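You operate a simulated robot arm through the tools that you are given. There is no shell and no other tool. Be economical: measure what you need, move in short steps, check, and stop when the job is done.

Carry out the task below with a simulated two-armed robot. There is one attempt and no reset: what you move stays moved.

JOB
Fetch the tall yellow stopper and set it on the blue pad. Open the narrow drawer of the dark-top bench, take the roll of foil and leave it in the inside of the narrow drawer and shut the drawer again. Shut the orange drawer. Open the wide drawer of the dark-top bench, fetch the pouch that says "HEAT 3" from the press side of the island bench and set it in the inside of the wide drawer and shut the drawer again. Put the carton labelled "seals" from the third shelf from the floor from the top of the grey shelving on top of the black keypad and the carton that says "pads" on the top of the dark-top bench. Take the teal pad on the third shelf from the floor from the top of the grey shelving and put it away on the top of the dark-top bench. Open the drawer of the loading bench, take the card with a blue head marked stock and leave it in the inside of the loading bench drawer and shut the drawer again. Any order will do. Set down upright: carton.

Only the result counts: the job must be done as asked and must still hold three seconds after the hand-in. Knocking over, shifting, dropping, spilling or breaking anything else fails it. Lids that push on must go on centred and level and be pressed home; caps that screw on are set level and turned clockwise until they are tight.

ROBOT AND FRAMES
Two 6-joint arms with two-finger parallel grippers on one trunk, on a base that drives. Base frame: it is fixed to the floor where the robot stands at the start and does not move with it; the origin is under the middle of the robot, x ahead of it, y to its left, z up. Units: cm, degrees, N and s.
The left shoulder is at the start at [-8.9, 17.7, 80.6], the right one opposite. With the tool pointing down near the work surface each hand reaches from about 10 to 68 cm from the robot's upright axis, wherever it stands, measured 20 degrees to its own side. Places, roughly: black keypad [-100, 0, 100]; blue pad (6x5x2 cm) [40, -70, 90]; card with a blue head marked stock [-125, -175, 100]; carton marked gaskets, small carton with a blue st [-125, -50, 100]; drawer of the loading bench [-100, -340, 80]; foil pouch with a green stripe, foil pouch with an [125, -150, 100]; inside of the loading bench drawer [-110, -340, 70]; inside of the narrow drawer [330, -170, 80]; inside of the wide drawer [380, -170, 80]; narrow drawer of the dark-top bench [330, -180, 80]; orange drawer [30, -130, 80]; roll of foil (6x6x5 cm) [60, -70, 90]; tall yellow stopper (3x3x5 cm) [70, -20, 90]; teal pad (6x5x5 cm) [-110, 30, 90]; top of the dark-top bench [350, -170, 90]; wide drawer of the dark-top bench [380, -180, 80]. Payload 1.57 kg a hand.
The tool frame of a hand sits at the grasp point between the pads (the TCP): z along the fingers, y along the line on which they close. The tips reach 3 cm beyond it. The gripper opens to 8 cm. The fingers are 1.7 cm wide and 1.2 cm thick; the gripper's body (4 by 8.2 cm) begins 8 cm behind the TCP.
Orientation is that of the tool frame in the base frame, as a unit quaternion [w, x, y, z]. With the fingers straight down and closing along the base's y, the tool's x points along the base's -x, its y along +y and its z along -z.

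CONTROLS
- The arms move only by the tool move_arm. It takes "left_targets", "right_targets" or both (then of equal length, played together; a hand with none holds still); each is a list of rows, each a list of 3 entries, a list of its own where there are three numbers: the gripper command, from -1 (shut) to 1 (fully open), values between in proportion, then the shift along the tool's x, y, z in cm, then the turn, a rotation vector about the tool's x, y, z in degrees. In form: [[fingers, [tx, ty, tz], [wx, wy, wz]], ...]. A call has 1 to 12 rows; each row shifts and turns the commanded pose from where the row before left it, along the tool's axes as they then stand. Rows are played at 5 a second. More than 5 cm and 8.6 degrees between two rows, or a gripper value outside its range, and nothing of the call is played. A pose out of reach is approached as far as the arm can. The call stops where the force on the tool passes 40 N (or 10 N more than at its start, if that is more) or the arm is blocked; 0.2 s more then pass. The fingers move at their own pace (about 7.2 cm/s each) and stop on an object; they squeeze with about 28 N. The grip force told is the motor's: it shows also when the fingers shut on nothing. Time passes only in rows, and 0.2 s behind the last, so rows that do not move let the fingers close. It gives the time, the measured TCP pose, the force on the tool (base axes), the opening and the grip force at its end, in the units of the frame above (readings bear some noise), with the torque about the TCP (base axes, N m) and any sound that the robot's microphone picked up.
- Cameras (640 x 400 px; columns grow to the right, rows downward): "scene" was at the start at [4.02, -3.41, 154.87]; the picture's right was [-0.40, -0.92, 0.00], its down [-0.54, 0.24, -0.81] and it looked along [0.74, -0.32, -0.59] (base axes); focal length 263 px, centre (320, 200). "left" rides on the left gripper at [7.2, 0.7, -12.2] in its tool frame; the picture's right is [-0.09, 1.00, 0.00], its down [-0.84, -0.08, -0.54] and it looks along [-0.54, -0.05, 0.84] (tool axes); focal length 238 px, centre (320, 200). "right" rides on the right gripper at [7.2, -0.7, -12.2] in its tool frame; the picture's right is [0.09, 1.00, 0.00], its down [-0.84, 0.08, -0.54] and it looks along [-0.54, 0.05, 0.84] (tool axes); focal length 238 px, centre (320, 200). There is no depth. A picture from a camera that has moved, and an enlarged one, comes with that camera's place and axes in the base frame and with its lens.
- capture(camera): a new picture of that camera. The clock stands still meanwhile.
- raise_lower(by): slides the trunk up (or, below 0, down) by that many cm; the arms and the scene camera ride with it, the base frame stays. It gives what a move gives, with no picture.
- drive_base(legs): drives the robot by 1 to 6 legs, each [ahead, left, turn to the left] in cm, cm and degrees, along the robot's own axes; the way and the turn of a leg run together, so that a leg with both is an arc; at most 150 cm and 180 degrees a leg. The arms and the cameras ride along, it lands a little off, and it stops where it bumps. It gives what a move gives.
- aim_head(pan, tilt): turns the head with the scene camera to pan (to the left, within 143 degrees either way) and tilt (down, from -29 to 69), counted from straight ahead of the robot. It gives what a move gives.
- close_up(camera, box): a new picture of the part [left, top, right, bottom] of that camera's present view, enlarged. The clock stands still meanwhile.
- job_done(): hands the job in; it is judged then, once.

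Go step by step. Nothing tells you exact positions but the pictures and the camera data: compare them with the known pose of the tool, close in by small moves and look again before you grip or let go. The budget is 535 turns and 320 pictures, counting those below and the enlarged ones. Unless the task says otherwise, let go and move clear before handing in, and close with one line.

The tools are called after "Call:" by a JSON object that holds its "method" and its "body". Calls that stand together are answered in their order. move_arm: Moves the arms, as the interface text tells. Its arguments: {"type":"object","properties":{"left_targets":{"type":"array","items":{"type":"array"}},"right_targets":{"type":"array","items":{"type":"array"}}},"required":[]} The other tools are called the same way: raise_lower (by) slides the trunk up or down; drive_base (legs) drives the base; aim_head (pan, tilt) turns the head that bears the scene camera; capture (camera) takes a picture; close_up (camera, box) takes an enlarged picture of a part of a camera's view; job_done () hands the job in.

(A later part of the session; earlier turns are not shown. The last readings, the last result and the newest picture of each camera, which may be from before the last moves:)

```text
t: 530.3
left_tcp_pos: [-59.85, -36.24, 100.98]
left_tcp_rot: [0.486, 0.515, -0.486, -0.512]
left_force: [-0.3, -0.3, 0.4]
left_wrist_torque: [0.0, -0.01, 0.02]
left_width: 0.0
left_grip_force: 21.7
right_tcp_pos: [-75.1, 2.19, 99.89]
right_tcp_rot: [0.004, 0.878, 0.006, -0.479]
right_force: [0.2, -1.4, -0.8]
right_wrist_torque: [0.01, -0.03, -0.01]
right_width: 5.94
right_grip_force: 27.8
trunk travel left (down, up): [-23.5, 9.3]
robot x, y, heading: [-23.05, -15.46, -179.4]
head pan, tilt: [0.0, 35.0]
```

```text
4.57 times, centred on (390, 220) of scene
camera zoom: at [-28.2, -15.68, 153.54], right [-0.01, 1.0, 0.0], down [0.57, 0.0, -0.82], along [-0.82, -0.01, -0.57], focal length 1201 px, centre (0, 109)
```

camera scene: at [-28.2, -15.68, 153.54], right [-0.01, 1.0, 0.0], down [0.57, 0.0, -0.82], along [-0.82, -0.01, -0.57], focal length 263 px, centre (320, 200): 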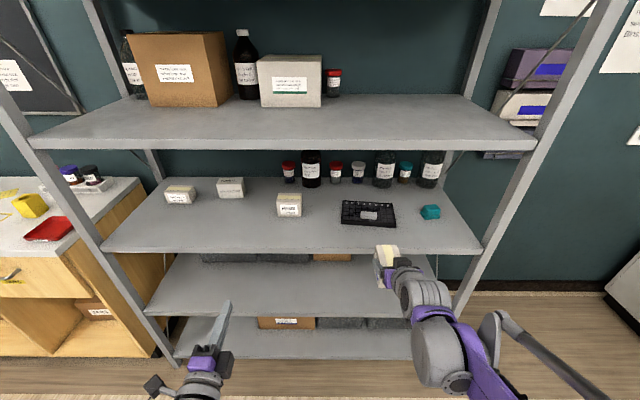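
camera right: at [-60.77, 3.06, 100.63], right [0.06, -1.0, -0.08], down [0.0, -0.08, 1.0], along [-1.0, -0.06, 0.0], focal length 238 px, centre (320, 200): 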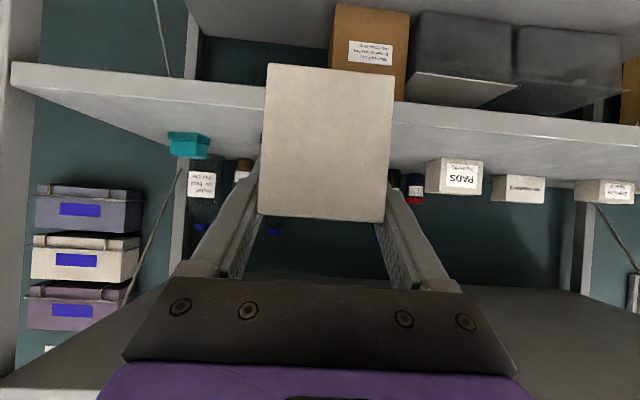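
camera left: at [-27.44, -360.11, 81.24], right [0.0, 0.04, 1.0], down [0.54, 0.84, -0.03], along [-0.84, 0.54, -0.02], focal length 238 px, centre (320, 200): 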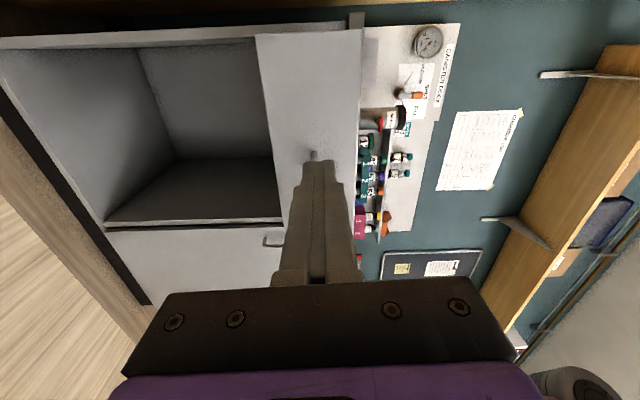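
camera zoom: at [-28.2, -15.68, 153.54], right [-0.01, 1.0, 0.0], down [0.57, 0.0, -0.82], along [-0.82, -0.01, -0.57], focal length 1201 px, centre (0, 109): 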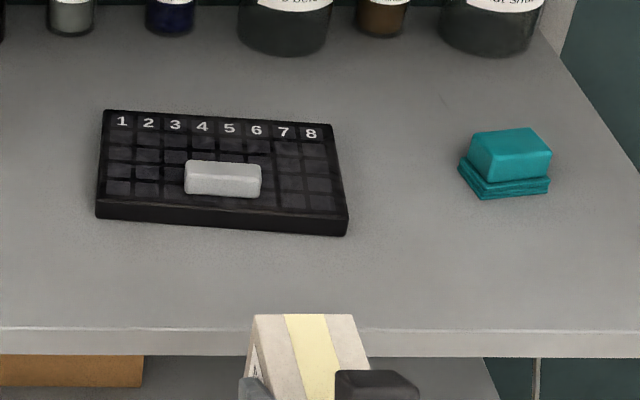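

There's a grey block in the middle of the keypad, so I'll set the carton on its left part (centre ≈ (-109.5,-5.6)). Shift, raise slightly and drive in.

Call:
{"method": "move_arm", "body": {"right_targets": [[-1, [-1.68, 2.6, -1.09], [0, 0, 0]], [-1, [0, 2.6, 0], [0, 0, 0]], [-1, [0, 2.6, 0], [0, 0, 0]]], "left_targets": [[-1, [0, 0, -4], [0, 0, 0]], [-1, [0, 0, -4], [0, 0, 0]], [-1, [0, 0, -4], [0, 0, 0]]]}}

Call:
{"method": "drive_base", "body": {"legs": [[26, 0, 0]]}}

Call:
{"method": "capture", "body": {"camera": "scene"}}

Call:
{"method": "capture", "body": {"camera": "right"}}

```text
t: 531.3
left_tcp_pos: [-52.11, -37.62, 102.5]
left_tcp_rot: [0.487, 0.514, -0.486, -0.512]
left_force: [-0.6, -0.5, 0.0]
left_wrist_torque: [0.02, 0.01, 0.0]
left_width: 0.02
left_grip_force: 21.3
left hand out of reach, approached as far as the arm can: row 3
right_tcp_pos: [-74.87, -5.67, 101.99]
right_tcp_rot: [0.004, 0.878, 0.006, -0.479]
right_force: [0.7, 0.5, -0.4]
right_wrist_torque: [0.01, -0.02, 0.02]
right_width: 5.95
right_grip_force: 27.3
trunk travel left (down, up): [-23.5, 9.3]
robot x, y, heading: [-23.67, -15.51, -179.5]
head pan, tilt: [0.0, 35.0]
stopped in row 3 (left hand): the arm was blocked; the commanded pose is now the measured one
```

```text
t: 533.2
left_tcp_pos: [-78.2, -37.87, 102.46]
left_tcp_rot: [0.487, 0.514, -0.486, -0.512]
left_force: [-0.8, 0.4, 0.6]
left_wrist_torque: [0.03, 0.0, -0.02]
left_width: 0.02
left_grip_force: 21.3
right_tcp_pos: [-101.08, -5.91, 102.02]
right_tcp_rot: [0.004, 0.878, 0.006, -0.479]
right_force: [-0.4, 0.1, -0.5]
right_wrist_torque: [-0.02, 0.02, -0.01]
right_width: 5.95
right_grip_force: 27.8
trunk travel left (down, up): [-23.5, 9.3]
robot x, y, heading: [-49.66, -16.13, -179.8]
head pan, tilt: [0.0, 35.0]
```

```text
126 pictures are left
camera scene: at [-54.4, -15.92, 153.54], right [-0.01, 1.0, 0.0], down [0.57, 0.01, -0.82], along [-0.82, -0.01, -0.57], focal length 263 px, centre (320, 200)
```

scene: 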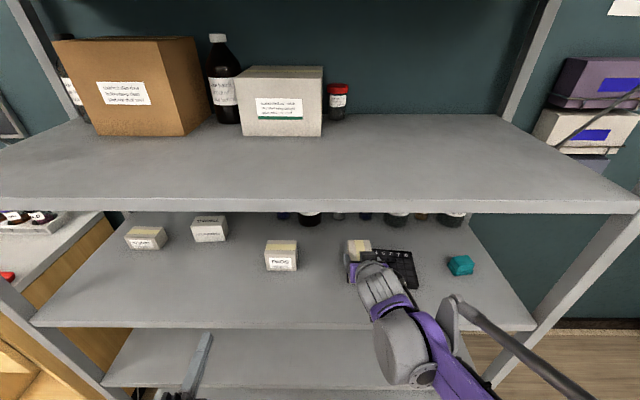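

```text
125 pictures are left
camera right: at [-86.81, -5.05, 102.62], right [0.06, -1.0, -0.08], down [0.0, -0.08, 1.0], along [-1.0, -0.06, 0.0], focal length 238 px, centre (320, 200)
```

right: 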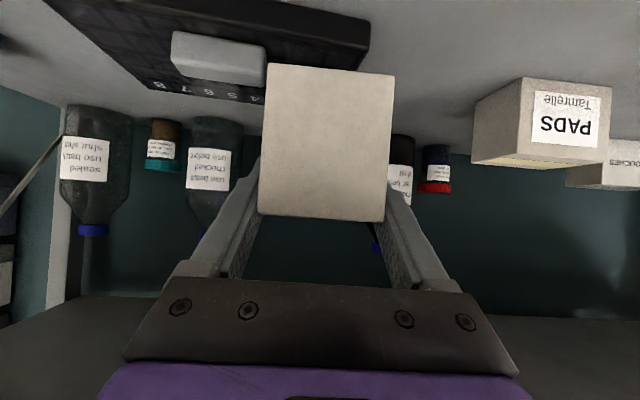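

Advance over the rear-left part of the keypad (behind the block).

Call:
{"method": "move_arm", "body": {"right_targets": [[-1, [-1.74, -0.6, 2.68], [0, 0, 0]], [-1, [-1.74, -0.6, 2.68], [0, 0, 0]], [-1, [-1.74, -0.6, 2.68], [0, 0, 0]], [-1, [0, 0, 0], [0, 0, 0]]]}}

Call:
{"method": "capture", "body": {"camera": "right"}}

Call:
{"method": "close_up", "body": {"camera": "scene", "box": [300, 200, 480, 320]}}

```text
t: 534.2
left_tcp_pos: [-78.24, -37.92, 102.35]
left_tcp_rot: [0.486, 0.515, -0.486, -0.513]
left_force: [0.3, -0.7, -0.2]
left_wrist_torque: [0.01, 0.01, 0.04]
left_width: 0.0
left_grip_force: 20.9
right_tcp_pos: [-110.57, -4.03, 101.99]
right_tcp_rot: [0.003, 0.878, 0.005, -0.479]
right_force: [-0.5, 0.0, -1.2]
right_wrist_torque: [0.01, -0.02, 0.0]
right_width: 5.94
right_grip_force: 28.3
trunk travel left (down, up): [-23.5, 9.3]
robot x, y, heading: [-49.49, -16.06, -179.3]
head pan, tilt: [0.0, 35.0]
```

```text
124 pictures are left
camera right: at [-96.41, -3.25, 102.76], right [0.06, -1.0, -0.08], down [0.0, -0.08, 1.0], along [-1.0, -0.06, 0.0], focal length 238 px, centre (320, 200)
```

right: 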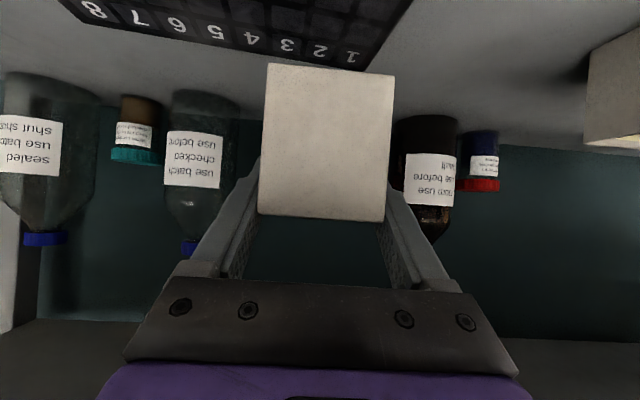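

```text
3.33 times, centred on (390, 260) of scene
camera zoom: at [-54.27, -15.92, 153.54], right [-0.01, 1.0, 0.0], down [0.57, 0.01, -0.82], along [-0.82, -0.01, -0.57], focal length 876 px, centre (87, 0)
```

zoom: 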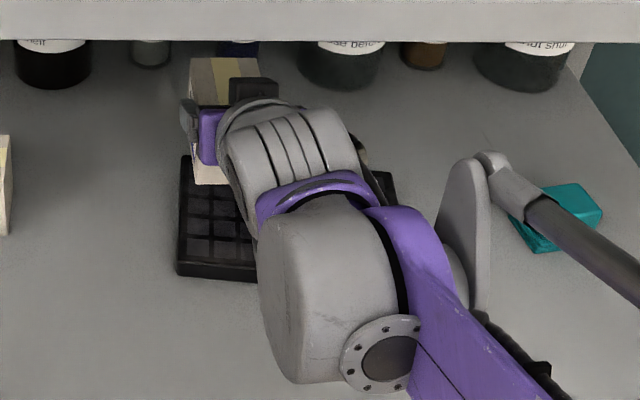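

Shift slightly left and lower onto the keypad.

Call:
{"method": "move_arm", "body": {"right_targets": [[-1, [1.5, 0.6, 1.35], [0, 0, 0]], [-1, [0.84, 0, 0.55], [0, 0, 0]], [-1, [0.25, 0, 0.16], [0, 0, 0]], [-1, [0.25, 0, 0.16], [0, 0, 0]], [-1, [0.25, 0, 0.16], [0, 0, 0]], [-1, [0.25, 0, 0.16], [0, 0, 0]], [-1, [0.25, 0, 0.16], [0, 0, 0]], [-1, [0, 0, 0], [0, 0, 0]]]}}

Call:
{"method": "capture", "body": {"camera": "right"}}

```text
t: 536.0
left_tcp_pos: [-78.08, -37.96, 102.5]
left_tcp_rot: [0.487, 0.515, -0.485, -0.513]
left_force: [0.4, 0.3, 0.0]
left_wrist_torque: [-0.03, -0.01, -0.01]
left_width: 0.03
left_grip_force: 21.4
right_tcp_pos: [-110.93, -4.83, 97.82]
right_tcp_rot: [0.004, 0.877, 0.006, -0.481]
right_force: [-5.5, 2.2, 26.0]
right_wrist_torque: [0.19, -0.1, -0.07]
right_width: 5.97
right_grip_force: 28.1
trunk travel left (down, up): [-23.5, 9.3]
robot x, y, heading: [-49.57, -15.89, -179.4]
head pan, tilt: [0.0, 35.0]
```

```text
122 pictures are left
camera right: at [-96.68, -3.99, 98.35], right [0.06, -1.0, -0.08], down [0.01, -0.08, 1.0], along [-1.0, -0.06, 0.0], focal length 238 px, centre (320, 200)
```

right: 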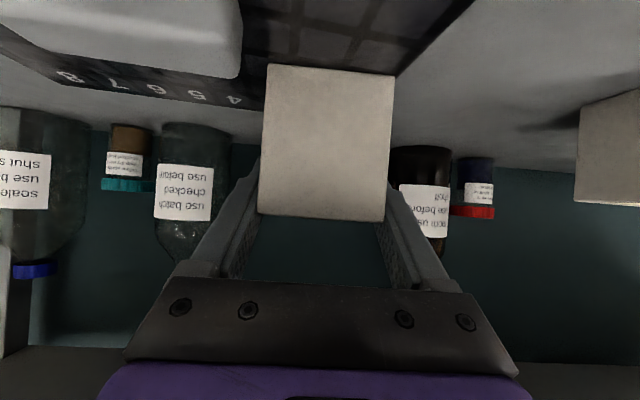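

Carton rests on the keypad. Release and withdraw upward and back.

Call:
{"method": "move_arm", "body": {"right_targets": [[-1, [-0.15, 0, -0.1], [0, 0, 0]], [0.65, [0, 0, 0], [0, 0, 0]], [0.65, [0, 0, 0], [0, 0, 0]], [0.65, [-1.6, 0, -1.1], [0, 0, 0]], [0.65, [-1.6, 0, -1.1], [0, 0, 0]], [0.65, [-1.0, 0, -3.5], [0, 0, 0]]]}}

Call:
{"method": "capture", "body": {"camera": "right"}}

Call:
{"method": "drive_base", "body": {"legs": [[-26, 0, 0]]}}

Call:
{"method": "close_up", "body": {"camera": "scene", "box": [250, 160, 460, 280]}}

```text
t: 537.4
left_tcp_pos: [-78.1, -37.85, 102.37]
left_tcp_rot: [0.487, 0.514, -0.485, -0.513]
left_force: [1.1, 0.0, -0.2]
left_wrist_torque: [0.0, 0.01, -0.02]
left_width: 0.0
left_grip_force: 21.5
right_tcp_pos: [-108.31, -4.82, 104.47]
right_tcp_rot: [0.005, 0.877, 0.006, -0.48]
right_force: [0.3, 0.7, -0.2]
right_wrist_torque: [0.0, 0.0, -0.01]
right_width: 6.61
right_grip_force: 0.1
trunk travel left (down, up): [-23.5, 9.3]
robot x, y, heading: [-49.24, -16.03, -179.2]
head pan, tilt: [0.0, 35.0]
```

```text
121 pictures are left
camera right: at [-94.08, -3.95, 105.08], right [0.06, -1.0, -0.08], down [0.0, -0.08, 1.0], along [-1.0, -0.06, 0.0], focal length 238 px, centre (320, 200)
```

right: 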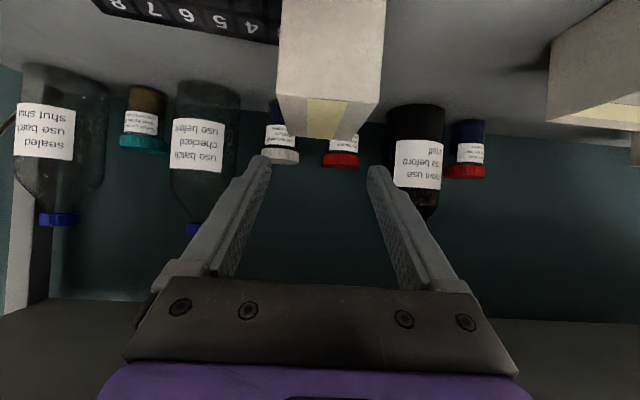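

```text
t: 539.3
left_tcp_pos: [-52.19, -37.65, 102.43]
left_tcp_rot: [0.487, 0.514, -0.486, -0.512]
left_force: [0.1, 0.3, -0.4]
left_wrist_torque: [-0.02, 0.01, 0.0]
left_width: 0.03
left_grip_force: 21.5
right_tcp_pos: [-82.38, -4.55, 104.45]
right_tcp_rot: [0.004, 0.878, 0.006, -0.479]
right_force: [0.1, -0.1, -0.1]
right_wrist_torque: [-0.03, -0.02, 0.0]
right_width: 6.6
right_grip_force: 0.0
trunk travel left (down, up): [-23.5, 9.3]
robot x, y, heading: [-23.5, -15.84, -179.4]
head pan, tilt: [0.0, 35.0]
```

```text
3.05 times, centred on (355, 220) of scene
camera zoom: at [-28.27, -15.68, 153.54], right [-0.01, 1.0, 0.0], down [0.57, 0.01, -0.82], along [-0.82, -0.01, -0.57], focal length 801 px, centre (213, 139)
```

zoom: 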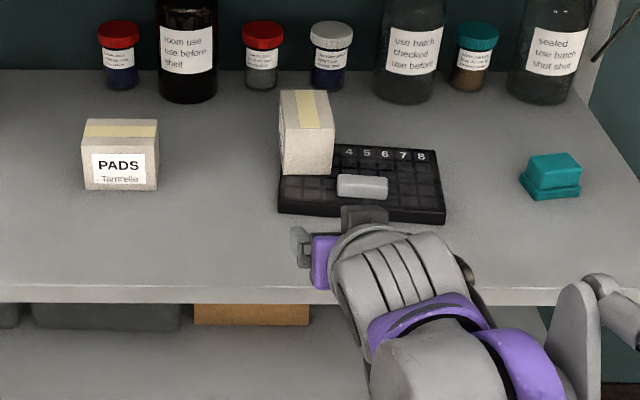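

SEALS carton stands on the keypad. Now PADS (centre ≈ (-111,-28.5)) with the same side approach.

Call:
{"method": "drive_base", "body": {"legs": [[0, 0, 89.5], [-44, 0, 0], [0, -31, 0]]}}

Call:
{"method": "aim_head", "body": {"pan": -55, "tilt": 40}}

Call:
{"method": "capture", "body": {"camera": "scene"}}

```text
t: 548.6
left_tcp_pos: [-32.61, -0.55, 102.37]
left_tcp_rot: [0.706, 0.707, 0.014, -0.023]
left_force: [0.1, -0.1, 0.3]
left_wrist_torque: [-0.01, -0.01, 0.03]
left_width: 0.0
left_grip_force: 21.4
right_tcp_pos: [-65.99, -30.38, 104.33]
right_tcp_rot: [0.338, 0.622, 0.62, -0.338]
right_force: [0.4, 0.5, 0.4]
right_wrist_torque: [-0.01, 0.01, 0.01]
right_width: 6.57
right_grip_force: 0.0
trunk travel left (down, up): [-23.5, 9.3]
robot x, y, heading: [-53.98, 28.44, -90.2]
head pan, tilt: [0.0, 35.0]
```

```text
t: 549.9
left_tcp_pos: [-32.49, -0.62, 102.43]
left_tcp_rot: [0.706, 0.707, 0.015, -0.024]
left_force: [-0.2, 0.2, -0.5]
left_wrist_torque: [0.03, -0.02, 0.03]
left_width: 0.0
left_grip_force: 21.1
right_tcp_pos: [-66.05, -30.38, 104.33]
right_tcp_rot: [0.339, 0.622, 0.62, -0.338]
right_force: [-0.7, 0.2, 0.7]
right_wrist_torque: [0.0, 0.0, 0.03]
right_width: 6.61
right_grip_force: 0.1
trunk travel left (down, up): [-23.5, 9.3]
robot x, y, heading: [-54.1, 28.39, -90.6]
head pan, tilt: [-55.0, 40.0]
```

```text
119 pictures are left
camera scene: at [-60.92, 27.62, 152.79], right [-0.57, 0.82, 0.0], down [0.53, 0.37, -0.77], along [-0.63, -0.44, -0.64], focal length 263 px, centre (320, 200)
```

scene: 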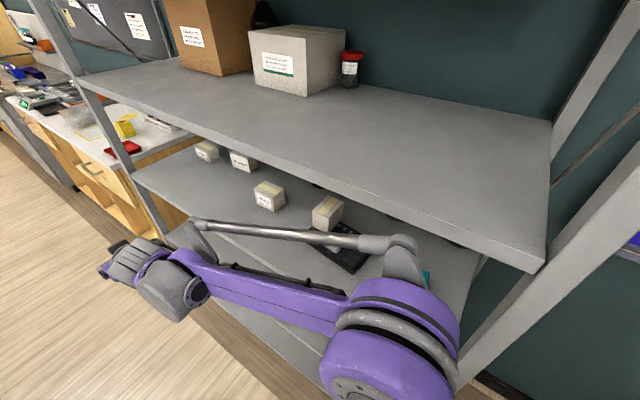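

Drive 8 cm forward (to keep the elbow off the post), pull the hand back accordingly and slide it in.

Call:
{"method": "drive_base", "body": {"legs": [[8, 0, 0.5]]}}

Call:
{"method": "move_arm", "body": {"right_targets": [[0.9, [1.84, -4, -2.19], [0, 0, 0]], [0.9, [1.84, -4, -2.19], [0, 0, 0]], [0.9, [1.84, -4, -2.19], [0, 0, 0]], [0.9, [1.26, -4, 0.82], [0, 0, 0]], [0.9, [1.26, -4, 0.82], [0, 0, 0]]]}}

Call:
{"method": "capture", "body": {"camera": "right"}}

Call:
{"method": "capture", "body": {"camera": "scene"}}

```text
t: 550.9
left_tcp_pos: [-32.4, -8.33, 102.32]
left_tcp_rot: [0.706, 0.708, 0.018, -0.02]
left_force: [0.0, 0.9, 0.5]
left_wrist_torque: [0.02, -0.04, 0.03]
left_width: 0.01
left_grip_force: 21.7
right_tcp_pos: [-65.53, -38.44, 104.35]
right_tcp_rot: [0.341, 0.619, 0.623, -0.337]
right_force: [-0.1, 0.4, -0.8]
right_wrist_torque: [-0.01, 0.05, 0.0]
right_width: 6.57
right_grip_force: 0.1
trunk travel left (down, up): [-23.5, 9.3]
robot x, y, heading: [-53.84, 20.65, -89.8]
head pan, tilt: [-55.0, 40.0]
```

```text
t: 552.1
left_tcp_pos: [-32.38, -8.4, 102.49]
left_tcp_rot: [0.706, 0.707, 0.018, -0.02]
left_force: [0.7, 0.5, -0.5]
left_wrist_torque: [0.0, 0.0, 0.01]
left_width: 0.0
left_grip_force: 21.5
right_tcp_pos: [-85.81, -30.02, 100.16]
right_tcp_rot: [0.342, 0.619, 0.622, -0.338]
right_force: [0.0, -0.2, 0.1]
right_wrist_torque: [-0.01, 0.0, 0.02]
right_width: 7.58
right_grip_force: 0.1
trunk travel left (down, up): [-23.5, 9.3]
robot x, y, heading: [-53.99, 20.41, -89.9]
head pan, tilt: [-55.0, 40.0]
```

```text
118 pictures are left
camera right: at [-86.35, -15.83, 100.81], right [1.0, 0.06, -0.07], down [0.07, 0.0, 1.0], along [0.06, -1.0, 0.0], focal length 238 px, centre (320, 200)
```

right: 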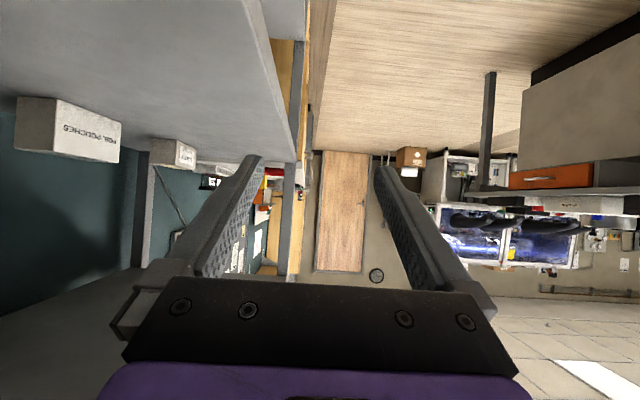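

```text
117 pictures are left
camera scene: at [-61.01, 19.62, 152.78], right [-0.58, 0.82, 0.0], down [0.53, 0.37, -0.77], along [-0.63, -0.44, -0.64], focal length 263 px, centre (320, 200)
```

scene: 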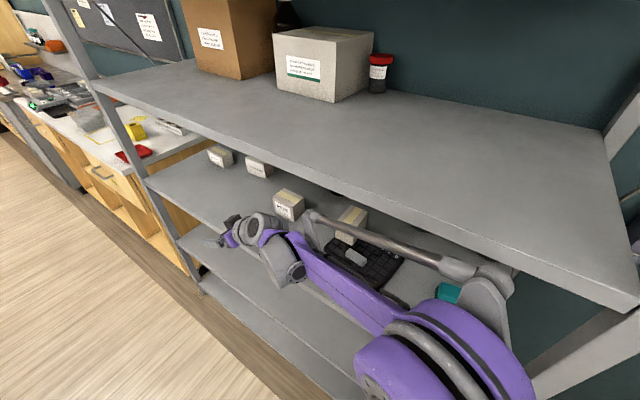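

Call:
{"method": "move_arm", "body": {"right_targets": [[0.9, [0, -4, 0], [0, 0, 0]], [0.9, [0, -4, 0], [0, 0, 0]], [0.9, [0, -4, 0], [0, 0, 0]]]}}

Call:
{"method": "capture", "body": {"camera": "scene"}}

Call:
{"method": "capture", "body": {"camera": "right"}}

```text
t: 552.9
left_tcp_pos: [-32.36, -8.39, 102.22]
left_tcp_rot: [0.706, 0.708, 0.019, -0.021]
left_force: [0.0, 0.2, 0.1]
left_wrist_torque: [-0.01, 0.02, 0.0]
left_width: 0.01
left_grip_force: 20.9
right_tcp_pos: [-97.69, -30.18, 100.17]
right_tcp_rot: [0.341, 0.619, 0.623, -0.336]
right_force: [-0.4, 0.7, -0.5]
right_wrist_torque: [-0.02, -0.02, 0.01]
right_width: 7.6
right_grip_force: 0.1
trunk travel left (down, up): [-23.5, 9.3]
robot x, y, heading: [-53.83, 20.54, -89.7]
head pan, tilt: [-55.0, 40.0]
```

```text
116 pictures are left
camera scene: at [-61.03, 19.6, 152.78], right [-0.58, 0.82, 0.0], down [0.53, 0.37, -0.77], along [-0.63, -0.44, -0.64], focal length 263 px, centre (320, 200)
```

scene: 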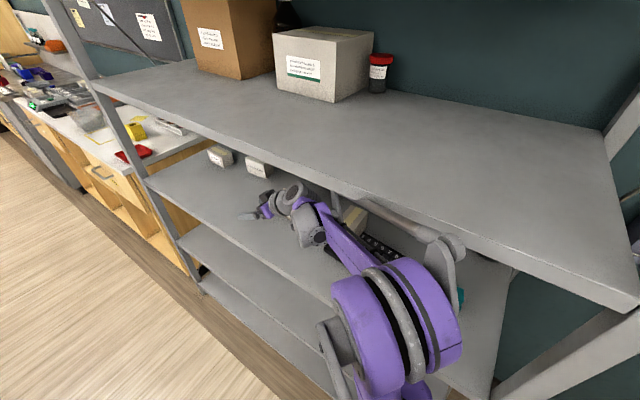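

```text
115 pictures are left
camera right: at [-98.35, -15.98, 100.81], right [1.0, 0.06, -0.07], down [0.07, 0.0, 1.0], along [0.06, -1.0, 0.0], focal length 238 px, centre (320, 200)
```

right: 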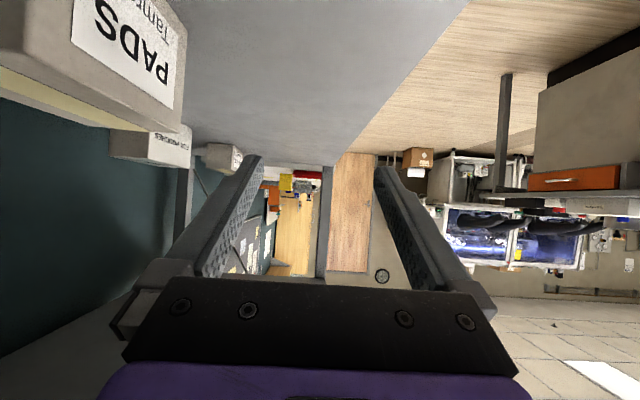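

Call:
{"method": "move_arm", "body": {"right_targets": [[0.95, [0.19, -4.2, -1.03], [0, 0, 0]], [0.95, [0.19, -4.2, -1.03], [0, 0, 0]], [0.95, [0.19, -4.2, -1.03], [0, 0, 0]], [0.95, [0, 0, 0], [0, 0, 0]]]}}

Call:
{"method": "capture", "body": {"camera": "scene"}}

Call:
{"method": "capture", "body": {"camera": "right"}}

```text
t: 554.1
left_tcp_pos: [-28.92, -8.01, 102.24]
left_tcp_rot: [0.707, 0.707, 0.026, -0.024]
left_force: [-0.8, 0.9, -0.3]
left_wrist_torque: [0.03, 0.01, -0.07]
left_width: 0.03
left_grip_force: 21.2
right_tcp_pos: [-104.55, -27.61, 100.91]
right_tcp_rot: [0.343, 0.605, 0.636, -0.335]
right_force: [0.0, -0.3, 0.0]
right_wrist_torque: [0.03, -0.02, 0.01]
right_width: 7.8
right_grip_force: 0.0
trunk travel left (down, up): [-23.5, 9.3]
robot x, y, heading: [-52.54, 20.21, -89.9]
head pan, tilt: [-55.0, 40.0]
stopped in row 4 (right hand): the arm was blocked; the commanded pose is now the measured one
```

```text
114 pictures are left
camera scene: at [-56.89, 19.84, 153.05], right [-0.58, 0.81, 0.01], down [0.51, 0.37, -0.78], along [-0.64, -0.44, -0.63], focal length 263 px, centre (320, 200)
```

scene: 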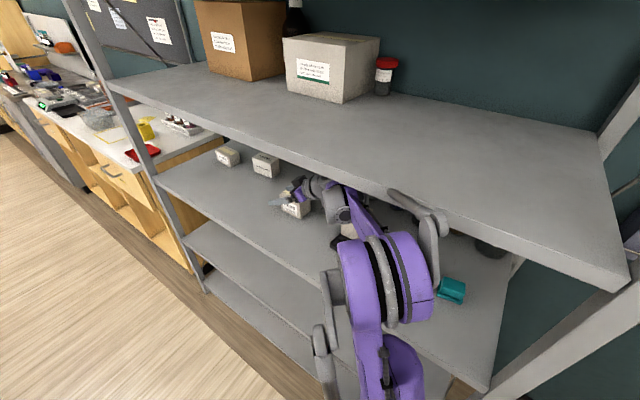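

```text
113 pictures are left
camera right: at [-105.62, -13.53, 101.61], right [0.99, 0.09, -0.09], down [0.09, 0.01, 1.0], along [0.09, -1.0, 0.0], focal length 238 px, centre (320, 200)
```

right: 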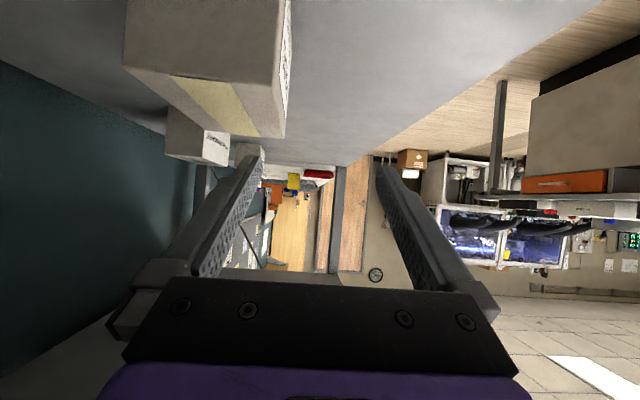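

The elbow linkage touched the upper shelf edge. Back out.

Call:
{"method": "move_arm", "body": {"right_targets": [[0.95, [0, 3, 0], [0, 0, 0]], [0.95, [0, 4.2, 0], [0, 0, 0]], [0.95, [0, 4.2, 0], [0, 0, 0]], [0.95, [0, 4.2, 0], [0, 0, 0]]]}}

Call:
{"method": "capture", "body": {"camera": "scene"}}

```text
t: 555.1
left_tcp_pos: [-31.16, -8.2, 102.39]
left_tcp_rot: [0.706, 0.707, 0.018, -0.02]
left_force: [-0.4, -0.2, 0.4]
left_wrist_torque: [-0.01, 0.0, -0.01]
left_width: 0.0
left_grip_force: 21.4
right_tcp_pos: [-91.76, -26.88, 100.14]
right_tcp_rot: [0.346, 0.612, 0.628, -0.334]
right_force: [1.3, 0.1, 0.0]
right_wrist_torque: [0.04, 0.0, 0.01]
right_width: 7.79
right_grip_force: 0.0
trunk travel left (down, up): [-23.5, 9.3]
robot x, y, heading: [-53.17, 20.58, -89.5]
head pan, tilt: [-55.0, 40.0]
```

```text
112 pictures are left
camera scene: at [-59.66, 19.75, 152.8], right [-0.58, 0.82, 0.0], down [0.52, 0.37, -0.77], along [-0.63, -0.44, -0.64], focal length 263 px, centre (320, 200)
```

scene: 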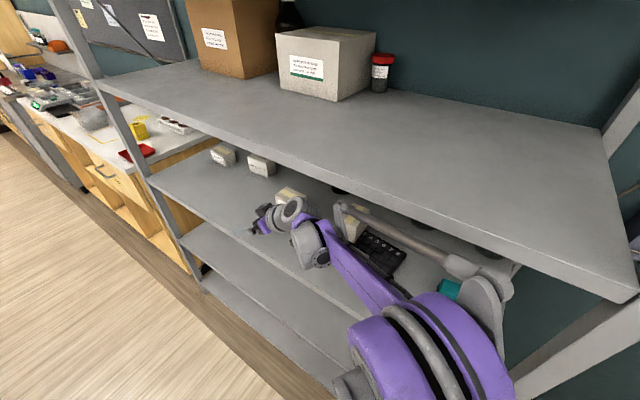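

Move the base 12 cm away from the shelf and lower the trunk so the elbow stays below and outside the upper shelf.

Call:
{"method": "drive_base", "body": {"legs": [[0, 13, -0.4]]}}

Call:
{"method": "raise_lower", "body": {"by": -9}}

Call:
{"method": "move_arm", "body": {"right_targets": [[0.95, [-3.4, 0, -2.2], [0, 0, 0]], [0.95, [-3.4, 0, -2.2], [0, 0, 0]], [0.95, [0, 0, 0], [0, 0, 0]]]}}

```text
t: 556.9
left_tcp_pos: [-18.24, -8.29, 102.34]
left_tcp_rot: [0.706, 0.707, 0.018, -0.021]
left_force: [0.7, 0.5, 1.0]
left_wrist_torque: [0.03, 0.0, -0.02]
left_width: 0.0
left_grip_force: 21.7
right_tcp_pos: [-79.12, -26.72, 100.14]
right_tcp_rot: [0.344, 0.614, 0.627, -0.333]
right_force: [0.8, -0.4, -0.1]
right_wrist_torque: [-0.02, 0.0, 0.0]
right_width: 7.8
right_grip_force: 0.1
trunk travel left (down, up): [-23.5, 9.3]
robot x, y, heading: [-39.77, 20.62, -90.0]
head pan, tilt: [-55.0, 40.0]
```

```text
t: 558.2
left_tcp_pos: [-18.27, -8.45, 93.38]
left_tcp_rot: [0.706, 0.707, 0.017, -0.021]
left_force: [0.3, -0.1, 0.4]
left_wrist_torque: [0.02, -0.02, 0.02]
left_width: 0.0
left_grip_force: 21.3
right_tcp_pos: [-79.22, -26.65, 91.27]
right_tcp_rot: [0.344, 0.615, 0.627, -0.333]
right_force: [0.2, -0.5, 0.7]
right_wrist_torque: [0.0, -0.04, 0.03]
right_width: 7.79
right_grip_force: 0.0
trunk travel left (down, up): [-14.5, 18.3]
robot x, y, heading: [-40.4, 20.5, -90.4]
head pan, tilt: [-55.0, 40.0]
```

```text
t: 559.0
left_tcp_pos: [-18.23, -8.32, 93.35]
left_tcp_rot: [0.706, 0.707, 0.016, -0.021]
left_force: [-0.4, -0.4, -0.1]
left_wrist_torque: [0.03, -0.04, 0.01]
left_width: 0.0
left_grip_force: 21.1
right_tcp_pos: [-79.26, -26.65, 99.15]
right_tcp_rot: [0.344, 0.615, 0.626, -0.333]
right_force: [-0.2, 0.3, -0.7]
right_wrist_torque: [0.03, 0.01, -0.04]
right_width: 7.78
right_grip_force: 0.1
trunk travel left (down, up): [-14.5, 18.3]
robot x, y, heading: [-40.02, 20.86, -90.1]
head pan, tilt: [-55.0, 40.0]
```

Call:
{"method": "move_arm", "body": {"right_targets": [[0.95, [-0.8, -4.4, -0.5], [0, 0, 0]], [0.95, [-0.8, -4.4, -0.5], [0, 0, 0]], [0.95, [0, -4.4, 0], [0, 0, 0]], [0.95, [0, -4.4, 0], [0, 0, 0]]]}}

Call:
{"method": "capture", "body": {"camera": "scene"}}

```text
t: 560.0
left_tcp_pos: [-18.36, -8.38, 93.45]
left_tcp_rot: [0.706, 0.707, 0.017, -0.023]
left_force: [-0.7, 0.4, -0.1]
left_wrist_torque: [-0.01, -0.01, 0.02]
left_width: 0.0
left_grip_force: 21.3
right_tcp_pos: [-96.93, -27.17, 100.89]
right_tcp_rot: [0.344, 0.615, 0.627, -0.333]
right_force: [-0.3, -0.1, -0.7]
right_wrist_torque: [-0.03, 0.02, 0.03]
right_width: 7.8
right_grip_force: 0.0
trunk travel left (down, up): [-14.5, 18.3]
robot x, y, heading: [-40.19, 20.68, -90.0]
head pan, tilt: [-55.0, 40.0]
```

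```text
111 pictures are left
camera scene: at [-46.91, 18.87, 144.0], right [-0.57, 0.82, 0.0], down [0.53, 0.37, -0.77], along [-0.63, -0.44, -0.64], focal length 263 px, centre (320, 200)
```

scene: 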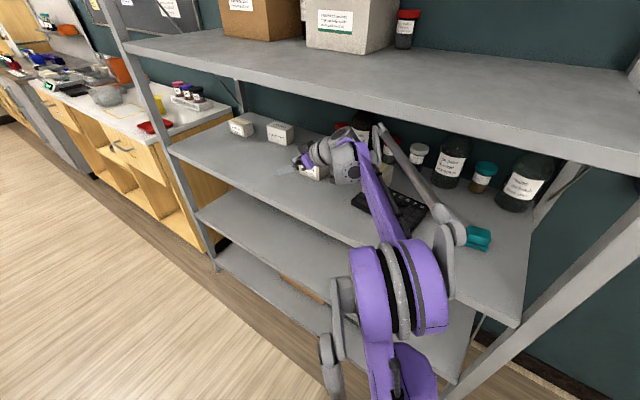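

Better clearance. Continue.

Call:
{"method": "move_arm", "body": {"right_targets": [[0.95, [0, -4.4, 0], [0, 0, 0]], [0.95, [0, -4.4, 0], [0, 0, 0]], [0.95, [0, -4.4, 0], [0, 0, 0]], [0.95, [0, 0, 0], [0, 0, 0]]]}}

Call:
{"method": "capture", "body": {"camera": "scene"}}

Call:
{"method": "capture", "body": {"camera": "right"}}

```text
t: 561.0
left_tcp_pos: [-18.2, -8.37, 93.35]
left_tcp_rot: [0.706, 0.708, 0.017, -0.022]
left_force: [0.0, -0.6, 0.2]
left_wrist_torque: [0.02, 0.01, -0.01]
left_width: 0.0
left_grip_force: 20.6
right_tcp_pos: [-110.06, -27.33, 100.93]
right_tcp_rot: [0.344, 0.614, 0.627, -0.333]
right_force: [-0.1, -0.2, 1.0]
right_wrist_torque: [-0.01, -0.03, -0.01]
right_width: 7.82
right_grip_force: 0.0
trunk travel left (down, up): [-14.5, 18.3]
robot x, y, heading: [-39.56, 20.55, -90.0]
head pan, tilt: [-55.0, 40.0]
```

```text
110 pictures are left
camera scene: at [-46.71, 18.92, 144.01], right [-0.57, 0.82, 0.0], down [0.53, 0.37, -0.77], along [-0.63, -0.44, -0.64], focal length 263 px, centre (320, 200)
```

scene: 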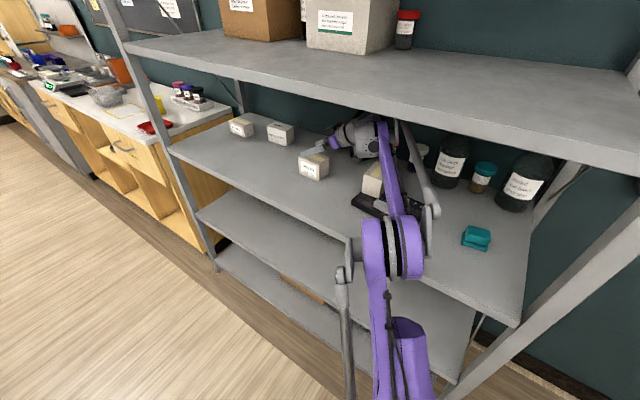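

```text
109 pictures are left
camera right: at [-110.95, -13.24, 101.63], right [0.99, 0.07, -0.07], down [0.07, 0.0, 1.0], along [0.07, -1.0, 0.0], focal length 238 px, centre (320, 200)
```

right: 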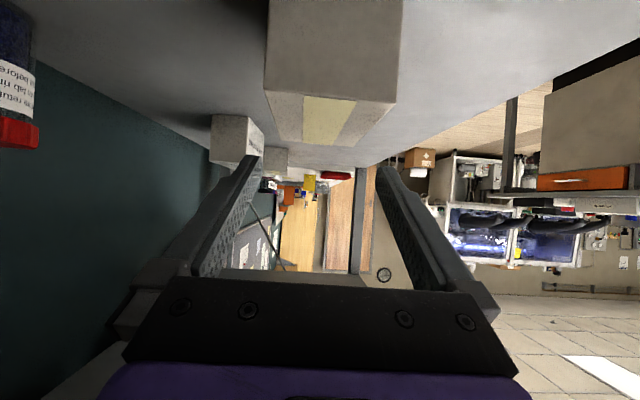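

Aligned with PADS. Lower and grip.

Call:
{"method": "move_arm", "body": {"right_targets": [[0.95, [2.2, 0.45, 1.45], [0, 0, 0]], [0.95, [2.2, 0, 1.45], [0, 0, 0]], [0.95, [0, 0, 0], [0, 0, 0]]]}}

Call:
{"method": "capture", "body": {"camera": "right"}}

Call:
{"method": "move_arm", "body": {"right_targets": [[-1, [0, 0, 0], [0, 0, 0]], [-1, [0, 0, 0], [0, 0, 0]], [-1, [0, 0, 0], [0, 0, 0]]]}}

Call:
{"method": "close_up", "body": {"camera": "scene", "box": [260, 90, 500, 270]}}

```text
t: 561.8
left_tcp_pos: [-18.29, -8.4, 93.36]
left_tcp_rot: [0.706, 0.707, 0.016, -0.022]
left_force: [-0.7, -0.7, -0.3]
left_wrist_torque: [0.0, 0.0, 0.01]
left_width: 0.0
left_grip_force: 21.2
right_tcp_pos: [-109.58, -27.5, 95.72]
right_tcp_rot: [0.344, 0.614, 0.628, -0.333]
right_force: [-0.4, 0.3, 1.0]
right_wrist_torque: [0.01, -0.02, -0.01]
right_width: 7.8
right_grip_force: 0.1
trunk travel left (down, up): [-14.5, 18.3]
robot x, y, heading: [-39.86, 20.71, -90.2]
head pan, tilt: [-55.0, 40.0]
```

```text
108 pictures are left
camera right: at [-110.4, -13.29, 96.36], right [0.99, 0.07, -0.07], down [0.07, 0.0, 1.0], along [0.07, -1.0, 0.0], focal length 238 px, centre (320, 200)
```

right: 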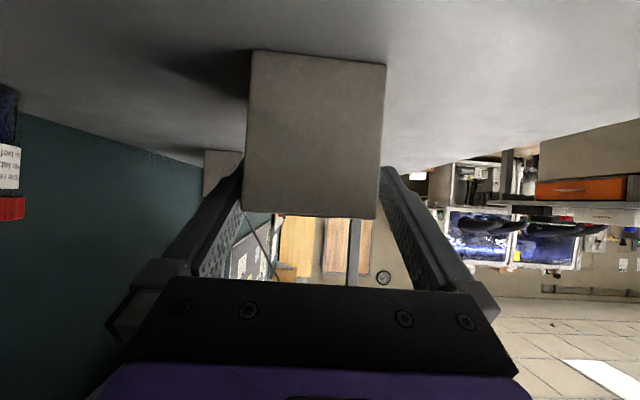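

```text
t: 562.6
left_tcp_pos: [-18.27, -8.37, 93.41]
left_tcp_rot: [0.706, 0.707, 0.017, -0.021]
left_force: [0.4, 0.1, -0.1]
left_wrist_torque: [0.0, 0.0, 0.03]
left_width: 0.0
left_grip_force: 21.7
right_tcp_pos: [-109.56, -27.35, 95.67]
right_tcp_rot: [0.343, 0.615, 0.626, -0.334]
right_force: [-0.4, -0.1, -0.3]
right_wrist_torque: [0.01, -0.01, 0.0]
right_width: 5.94
right_grip_force: 27.8
trunk travel left (down, up): [-14.5, 18.3]
robot x, y, heading: [-39.54, 20.2, -90.2]
head pan, tilt: [-55.0, 40.0]
```

```text
2.22 times, centred on (380, 180) of scene
camera zoom: at [-46.81, 18.89, 144.01], right [-0.57, 0.82, 0.0], down [0.53, 0.37, -0.77], along [-0.63, -0.44, -0.64], focal length 584 px, centre (187, 244)
```

zoom: 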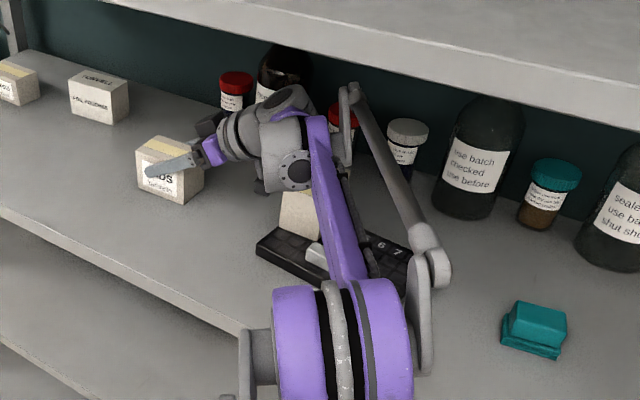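

PADS gripped. Lift and slide straight out by strafing the base.

Call:
{"method": "move_arm", "body": {"right_targets": [[-1, [-1.26, 0, -0.82], [0, 0, 0]], [-1, [-2.5, 0, -1.64], [0, 0, 0]], [-1, [0, 0, 0], [0, 0, 0]]]}}

Call:
{"method": "drive_base", "body": {"legs": [[0, 30, 0]]}}

Call:
{"method": "capture", "body": {"camera": "scene"}}

```text
t: 563.4
left_tcp_pos: [-18.3, -8.35, 93.35]
left_tcp_rot: [0.706, 0.708, 0.017, -0.021]
left_force: [0.5, -0.3, 0.7]
left_wrist_torque: [-0.01, 0.01, 0.03]
left_width: 0.0
left_grip_force: 21.2
right_tcp_pos: [-109.57, -27.3, 100.09]
right_tcp_rot: [0.343, 0.615, 0.626, -0.334]
right_force: [-1.2, 0.3, -0.7]
right_wrist_torque: [-0.01, 0.0, 0.0]
right_width: 5.96
right_grip_force: 28.0
trunk travel left (down, up): [-14.5, 18.3]
robot x, y, heading: [-40.3, 20.72, -90.1]
head pan, tilt: [-55.0, 40.0]
```

```text
t: 566.6
left_tcp_pos: [11.79, -8.39, 93.34]
left_tcp_rot: [0.706, 0.708, 0.017, -0.021]
left_force: [0.1, 0.5, 0.6]
left_wrist_torque: [-0.01, 0.01, 0.04]
left_width: 0.01
left_grip_force: 20.9
right_tcp_pos: [-79.31, -27.39, 100.1]
right_tcp_rot: [0.343, 0.615, 0.626, -0.334]
right_force: [0.3, -0.6, -0.2]
right_wrist_torque: [0.01, 0.01, 0.0]
right_width: 5.93
right_grip_force: 27.9
trunk travel left (down, up): [-14.5, 18.3]
robot x, y, heading: [-9.81, 20.41, -90.2]
head pan, tilt: [-55.0, 40.0]
```

```text
106 pictures are left
camera scene: at [-16.67, 18.84, 144.01], right [-0.57, 0.82, 0.0], down [0.53, 0.37, -0.77], along [-0.63, -0.44, -0.64], focal length 263 px, centre (320, 200)
```

scene: 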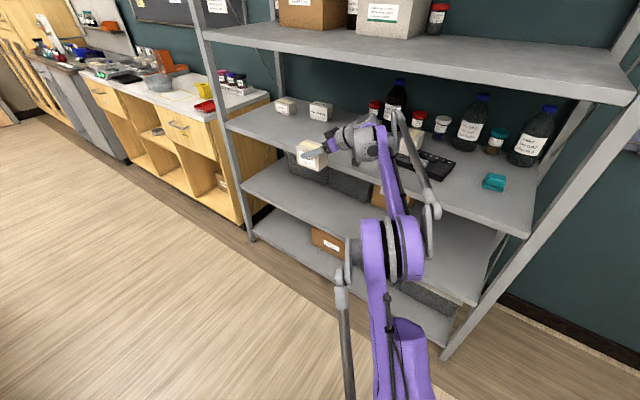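

Bring the carton hand inward and unroll the left hand (for the teal pad), then turn to face the shelf.

Call:
{"method": "move_arm", "body": {"right_targets": [[-1, [0, 4, 0], [0, 0, 0]], [-1, [0, 4, 0], [0, 0, 0]], [-1, [0, 4, 0], [0, 0, 0]], [-1, [0, 4, 0], [0, 0, 0]], [-1, [0, 4, 0], [0, 0, 0]], [-1, [0, 4, 0], [0, 0, 0]], [-1, [0, 4, 0], [0, 0, 0]], [-1, [0, 4, 0], [0, 0, 0]], [-1, [0, 0, 0], [0, 0, 0]], [-1, [0, 0, 0], [0, 0, 0]], [-1, [0, 0, 0], [0, 0, 0]]], "left_targets": [[0, [0, 0, 1], [0, 0, -8.2]], [0, [0, 0, 1], [0, 0, -8.2]], [0, [0, 0, 1], [0, 0, -8.2]], [0, [0, 0, 1], [0, 0, -8.2]], [0, [0, 0, 1], [0, 0, -8.2]], [0, [0, 0, 1], [0, 0, -8.2]], [0, [0, 0, 1], [0, 0, -8.2]], [0, [0, 0, 1], [0, 0, -8.2]], [0, [0, 0, 1], [0, 0, -8.2]], [0, [0, 0, 1], [0, 0, -8.2]], [0, [0, 0, 1], [0, 0, -8]]]}}

Call:
{"method": "raise_lower", "body": {"by": 9}}

Call:
{"method": "drive_base", "body": {"legs": [[0, 0, -90]]}}

Call:
{"method": "aim_head", "body": {"pan": 0, "tilt": 35}}

Call:
{"method": "capture", "body": {"camera": "scene"}}

```text
t: 569.0
left_tcp_pos: [11.71, -19.51, 93.37]
left_tcp_rot: [-0.483, -0.488, -0.513, 0.516]
left_force: [-0.5, -0.5, 0.7]
left_wrist_torque: [-0.01, 0.0, -0.02]
left_width: 3.99
left_grip_force: 0.0
right_tcp_pos: [-47.43, -26.62, 100.23]
right_tcp_rot: [0.344, 0.614, 0.628, -0.332]
right_force: [0.4, -0.2, -0.1]
right_wrist_torque: [0.03, 0.01, -0.03]
right_width: 5.96
right_grip_force: 27.7
trunk travel left (down, up): [-14.5, 18.3]
robot x, y, heading: [-9.82, 20.8, -90.1]
head pan, tilt: [-55.0, 40.0]
```

```text
t: 570.2
left_tcp_pos: [11.71, -19.28, 102.49]
left_tcp_rot: [-0.484, -0.489, -0.512, 0.515]
left_force: [-0.1, -0.3, -0.4]
left_wrist_torque: [0.02, -0.03, 0.01]
left_width: 4.01
left_grip_force: 0.1
right_tcp_pos: [-47.37, -26.72, 109.28]
right_tcp_rot: [0.345, 0.614, 0.627, -0.333]
right_force: [0.6, -0.4, -0.8]
right_wrist_torque: [0.02, 0.02, -0.02]
right_width: 5.95
right_grip_force: 27.9
trunk travel left (down, up): [-23.5, 9.3]
robot x, y, heading: [-9.29, 20.09, -90.1]
head pan, tilt: [-55.0, 40.0]
```

```text
t: 574.5
left_tcp_pos: [-49.54, -1.29, 102.35]
left_tcp_rot: [-0.02, 0.707, 0.018, -0.706]
left_force: [0.4, 0.0, -1.0]
left_wrist_torque: [0.05, 0.0, -0.04]
left_width: 3.97
left_grip_force: 0.0
right_tcp_pos: [-57.1, 57.81, 109.25]
right_tcp_rot: [0.007, 0.878, 0.009, -0.479]
right_force: [0.1, 0.3, -0.9]
right_wrist_torque: [0.04, 0.0, 0.02]
right_width: 5.92
right_grip_force: 27.6
trunk travel left (down, up): [-23.5, 9.3]
robot x, y, heading: [-9.85, 20.55, -180.1]
head pan, tilt: [-55.0, 40.0]
```

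```text
t: 575.7
left_tcp_pos: [-49.53, -1.3, 102.43]
left_tcp_rot: [-0.019, 0.707, 0.018, -0.706]
left_force: [0.2, -0.2, -0.3]
left_wrist_torque: [0.0, 0.01, 0.0]
left_width: 4.03
left_grip_force: 0.0
right_tcp_pos: [-57.1, 57.89, 109.29]
right_tcp_rot: [0.008, 0.878, 0.01, -0.478]
right_force: [-0.1, -0.4, -1.0]
right_wrist_torque: [0.0, -0.03, -0.02]
right_width: 5.97
right_grip_force: 27.9
trunk travel left (down, up): [-23.5, 9.3]
robot x, y, heading: [-9.94, 20.48, -180.1]
head pan, tilt: [0.0, 35.0]
```

```text
105 pictures are left
camera scene: at [-14.52, 20.53, 153.54], right [0.0, 1.0, 0.0], down [0.57, 0.0, -0.82], along [-0.82, 0.0, -0.57], focal length 263 px, centre (320, 200)
```

scene: 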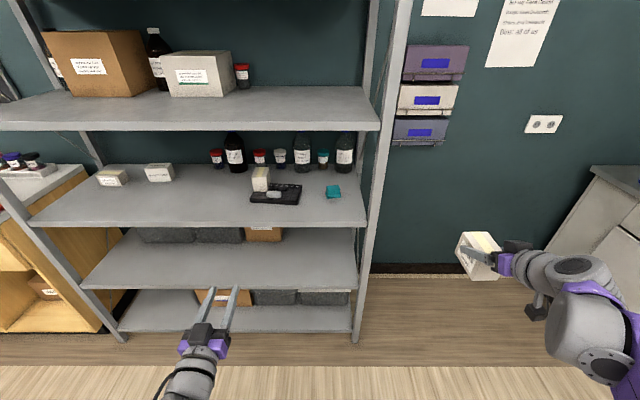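

Reposition so the left hand faces the teal pad (≈(-109.7,26)), and pitch it to ~60°.

Call:
{"method": "move_arm", "body": {"left_targets": [[0.9, [0, 0, 0], [0, 7.5, 0]], [0.9, [0, 0, 0], [0, 7.5, 0]], [0.9, [0, 0, 0], [0, 7.5, 0]], [0.9, [0, 0, 0], [0, 7.5, 0]]]}}

Call:
{"method": "drive_base", "body": {"legs": [[0, -27, 0.2], [25, 0, 0]]}}

Call:
{"method": "capture", "body": {"camera": "left"}}

Call:
{"method": "capture", "body": {"camera": "scene"}}

```text
t: 576.7
left_tcp_pos: [-49.52, -1.23, 102.27]
left_tcp_rot: [-0.024, 0.867, 0.013, -0.498]
left_force: [0.0, -1.5, 0.7]
left_wrist_torque: [0.01, 0.01, -0.03]
left_width: 7.59
left_grip_force: 0.1
right_tcp_pos: [-57.17, 57.83, 109.27]
right_tcp_rot: [0.008, 0.878, 0.011, -0.479]
right_force: [0.8, -0.6, -1.1]
right_wrist_torque: [0.0, 0.0, -0.01]
right_width: 5.93
right_grip_force: 27.8
trunk travel left (down, up): [-23.5, 9.3]
robot x, y, heading: [-9.64, 20.56, -179.9]
head pan, tilt: [0.0, 35.0]
```

```text
t: 581.1
left_tcp_pos: [-74.21, 25.45, 102.38]
left_tcp_rot: [-0.023, 0.867, 0.014, -0.498]
left_force: [0.4, -0.6, 0.6]
left_wrist_torque: [0.05, 0.02, -0.01]
left_width: 7.63
left_grip_force: 0.1
right_tcp_pos: [-81.91, 84.55, 109.4]
right_tcp_rot: [0.009, 0.877, 0.012, -0.479]
right_force: [-0.5, 1.2, -0.7]
right_wrist_torque: [-0.01, -0.03, 0.03]
right_width: 5.96
right_grip_force: 27.5
trunk travel left (down, up): [-23.5, 9.3]
robot x, y, heading: [-34.25, 46.87, -179.6]
head pan, tilt: [0.0, 35.0]
```

```text
104 pictures are left
camera left: at [-59.96, 24.82, 102.11], right [-0.05, -1.0, 0.03], down [0.05, 0.02, 1.0], along [-1.0, 0.05, 0.05], focal length 238 px, centre (320, 200)
```

left: 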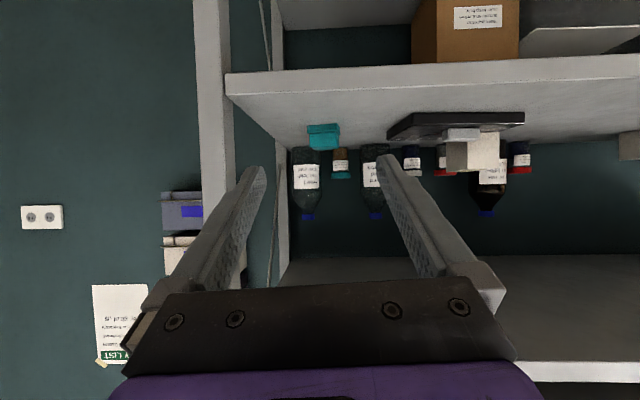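

```text
103 pictures are left
camera scene: at [-39.16, 47.36, 153.54], right [-0.01, 1.0, 0.0], down [0.57, 0.0, -0.82], along [-0.82, -0.01, -0.57], focal length 263 px, centre (320, 200)
```

scene: 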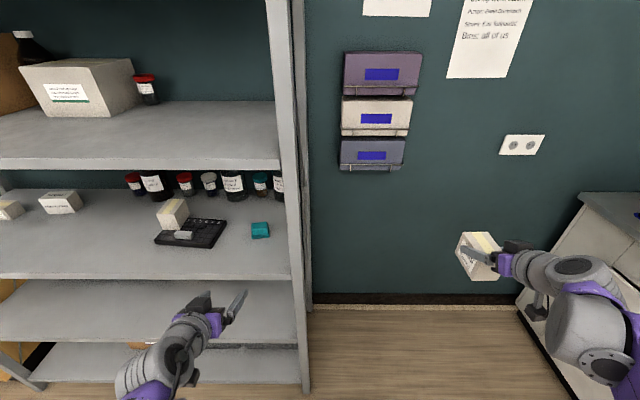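

Call:
{"method": "drive_base", "body": {"legs": [[20, 0, 0]]}}

Call:
{"method": "capture", "body": {"camera": "left"}}

Call:
{"method": "aim_head", "body": {"pan": 15, "tilt": 40}}

Call:
{"method": "capture", "body": {"camera": "scene"}}

```text
t: 582.6
left_tcp_pos: [-93.9, 25.46, 102.4]
left_tcp_rot: [-0.024, 0.866, 0.014, -0.499]
left_force: [-0.1, -0.4, 0.5]
left_wrist_torque: [0.02, 0.03, 0.03]
left_width: 7.6
left_grip_force: 0.0
right_tcp_pos: [-101.59, 84.47, 109.23]
right_tcp_rot: [0.01, 0.878, 0.013, -0.479]
right_force: [-0.5, -0.1, -0.3]
right_wrist_torque: [0.01, -0.01, 0.0]
right_width: 5.94
right_grip_force: 28.1
trunk travel left (down, up): [-23.5, 9.3]
robot x, y, heading: [-54.38, 47.05, -179.9]
head pan, tilt: [0.0, 35.0]
```

```text
102 pictures are left
camera left: at [-79.75, 24.71, 102.1], right [-0.05, -1.0, 0.03], down [0.05, 0.02, 1.0], along [-1.0, 0.05, 0.05], focal length 238 px, centre (320, 200)
```

left: 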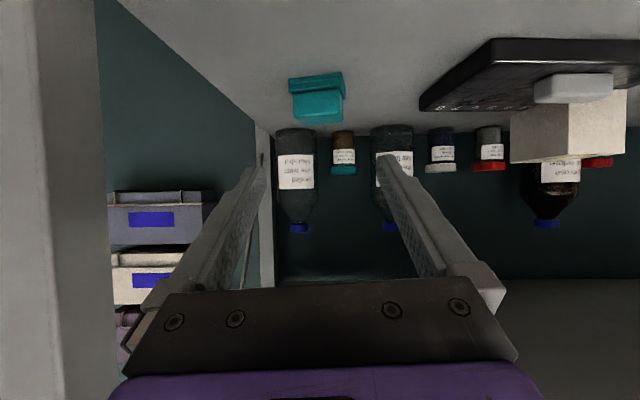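

```text
t: 583.4
left_tcp_pos: [-93.97, 25.45, 102.33]
left_tcp_rot: [-0.023, 0.866, 0.014, -0.499]
left_force: [-0.5, -0.1, -1.5]
left_wrist_torque: [-0.01, -0.01, 0.02]
left_width: 7.59
left_grip_force: 0.0
right_tcp_pos: [-101.58, 84.42, 109.28]
right_tcp_rot: [0.009, 0.878, 0.012, -0.479]
right_force: [0.8, 0.6, -1.3]
right_wrist_torque: [0.0, 0.0, 0.01]
right_width: 5.96
right_grip_force: 28.1
trunk travel left (down, up): [-23.5, 9.3]
robot x, y, heading: [-54.21, 47.32, -179.5]
head pan, tilt: [15.0, 40.0]
```

```text
101 pictures are left
camera scene: at [-58.27, 45.05, 152.79], right [-0.26, 0.96, 0.0], down [0.62, 0.17, -0.77], along [-0.74, -0.2, -0.64], focal length 263 px, centre (320, 200)
```

scene: 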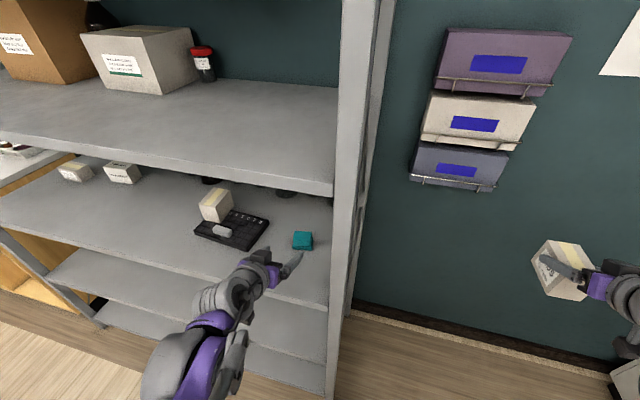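

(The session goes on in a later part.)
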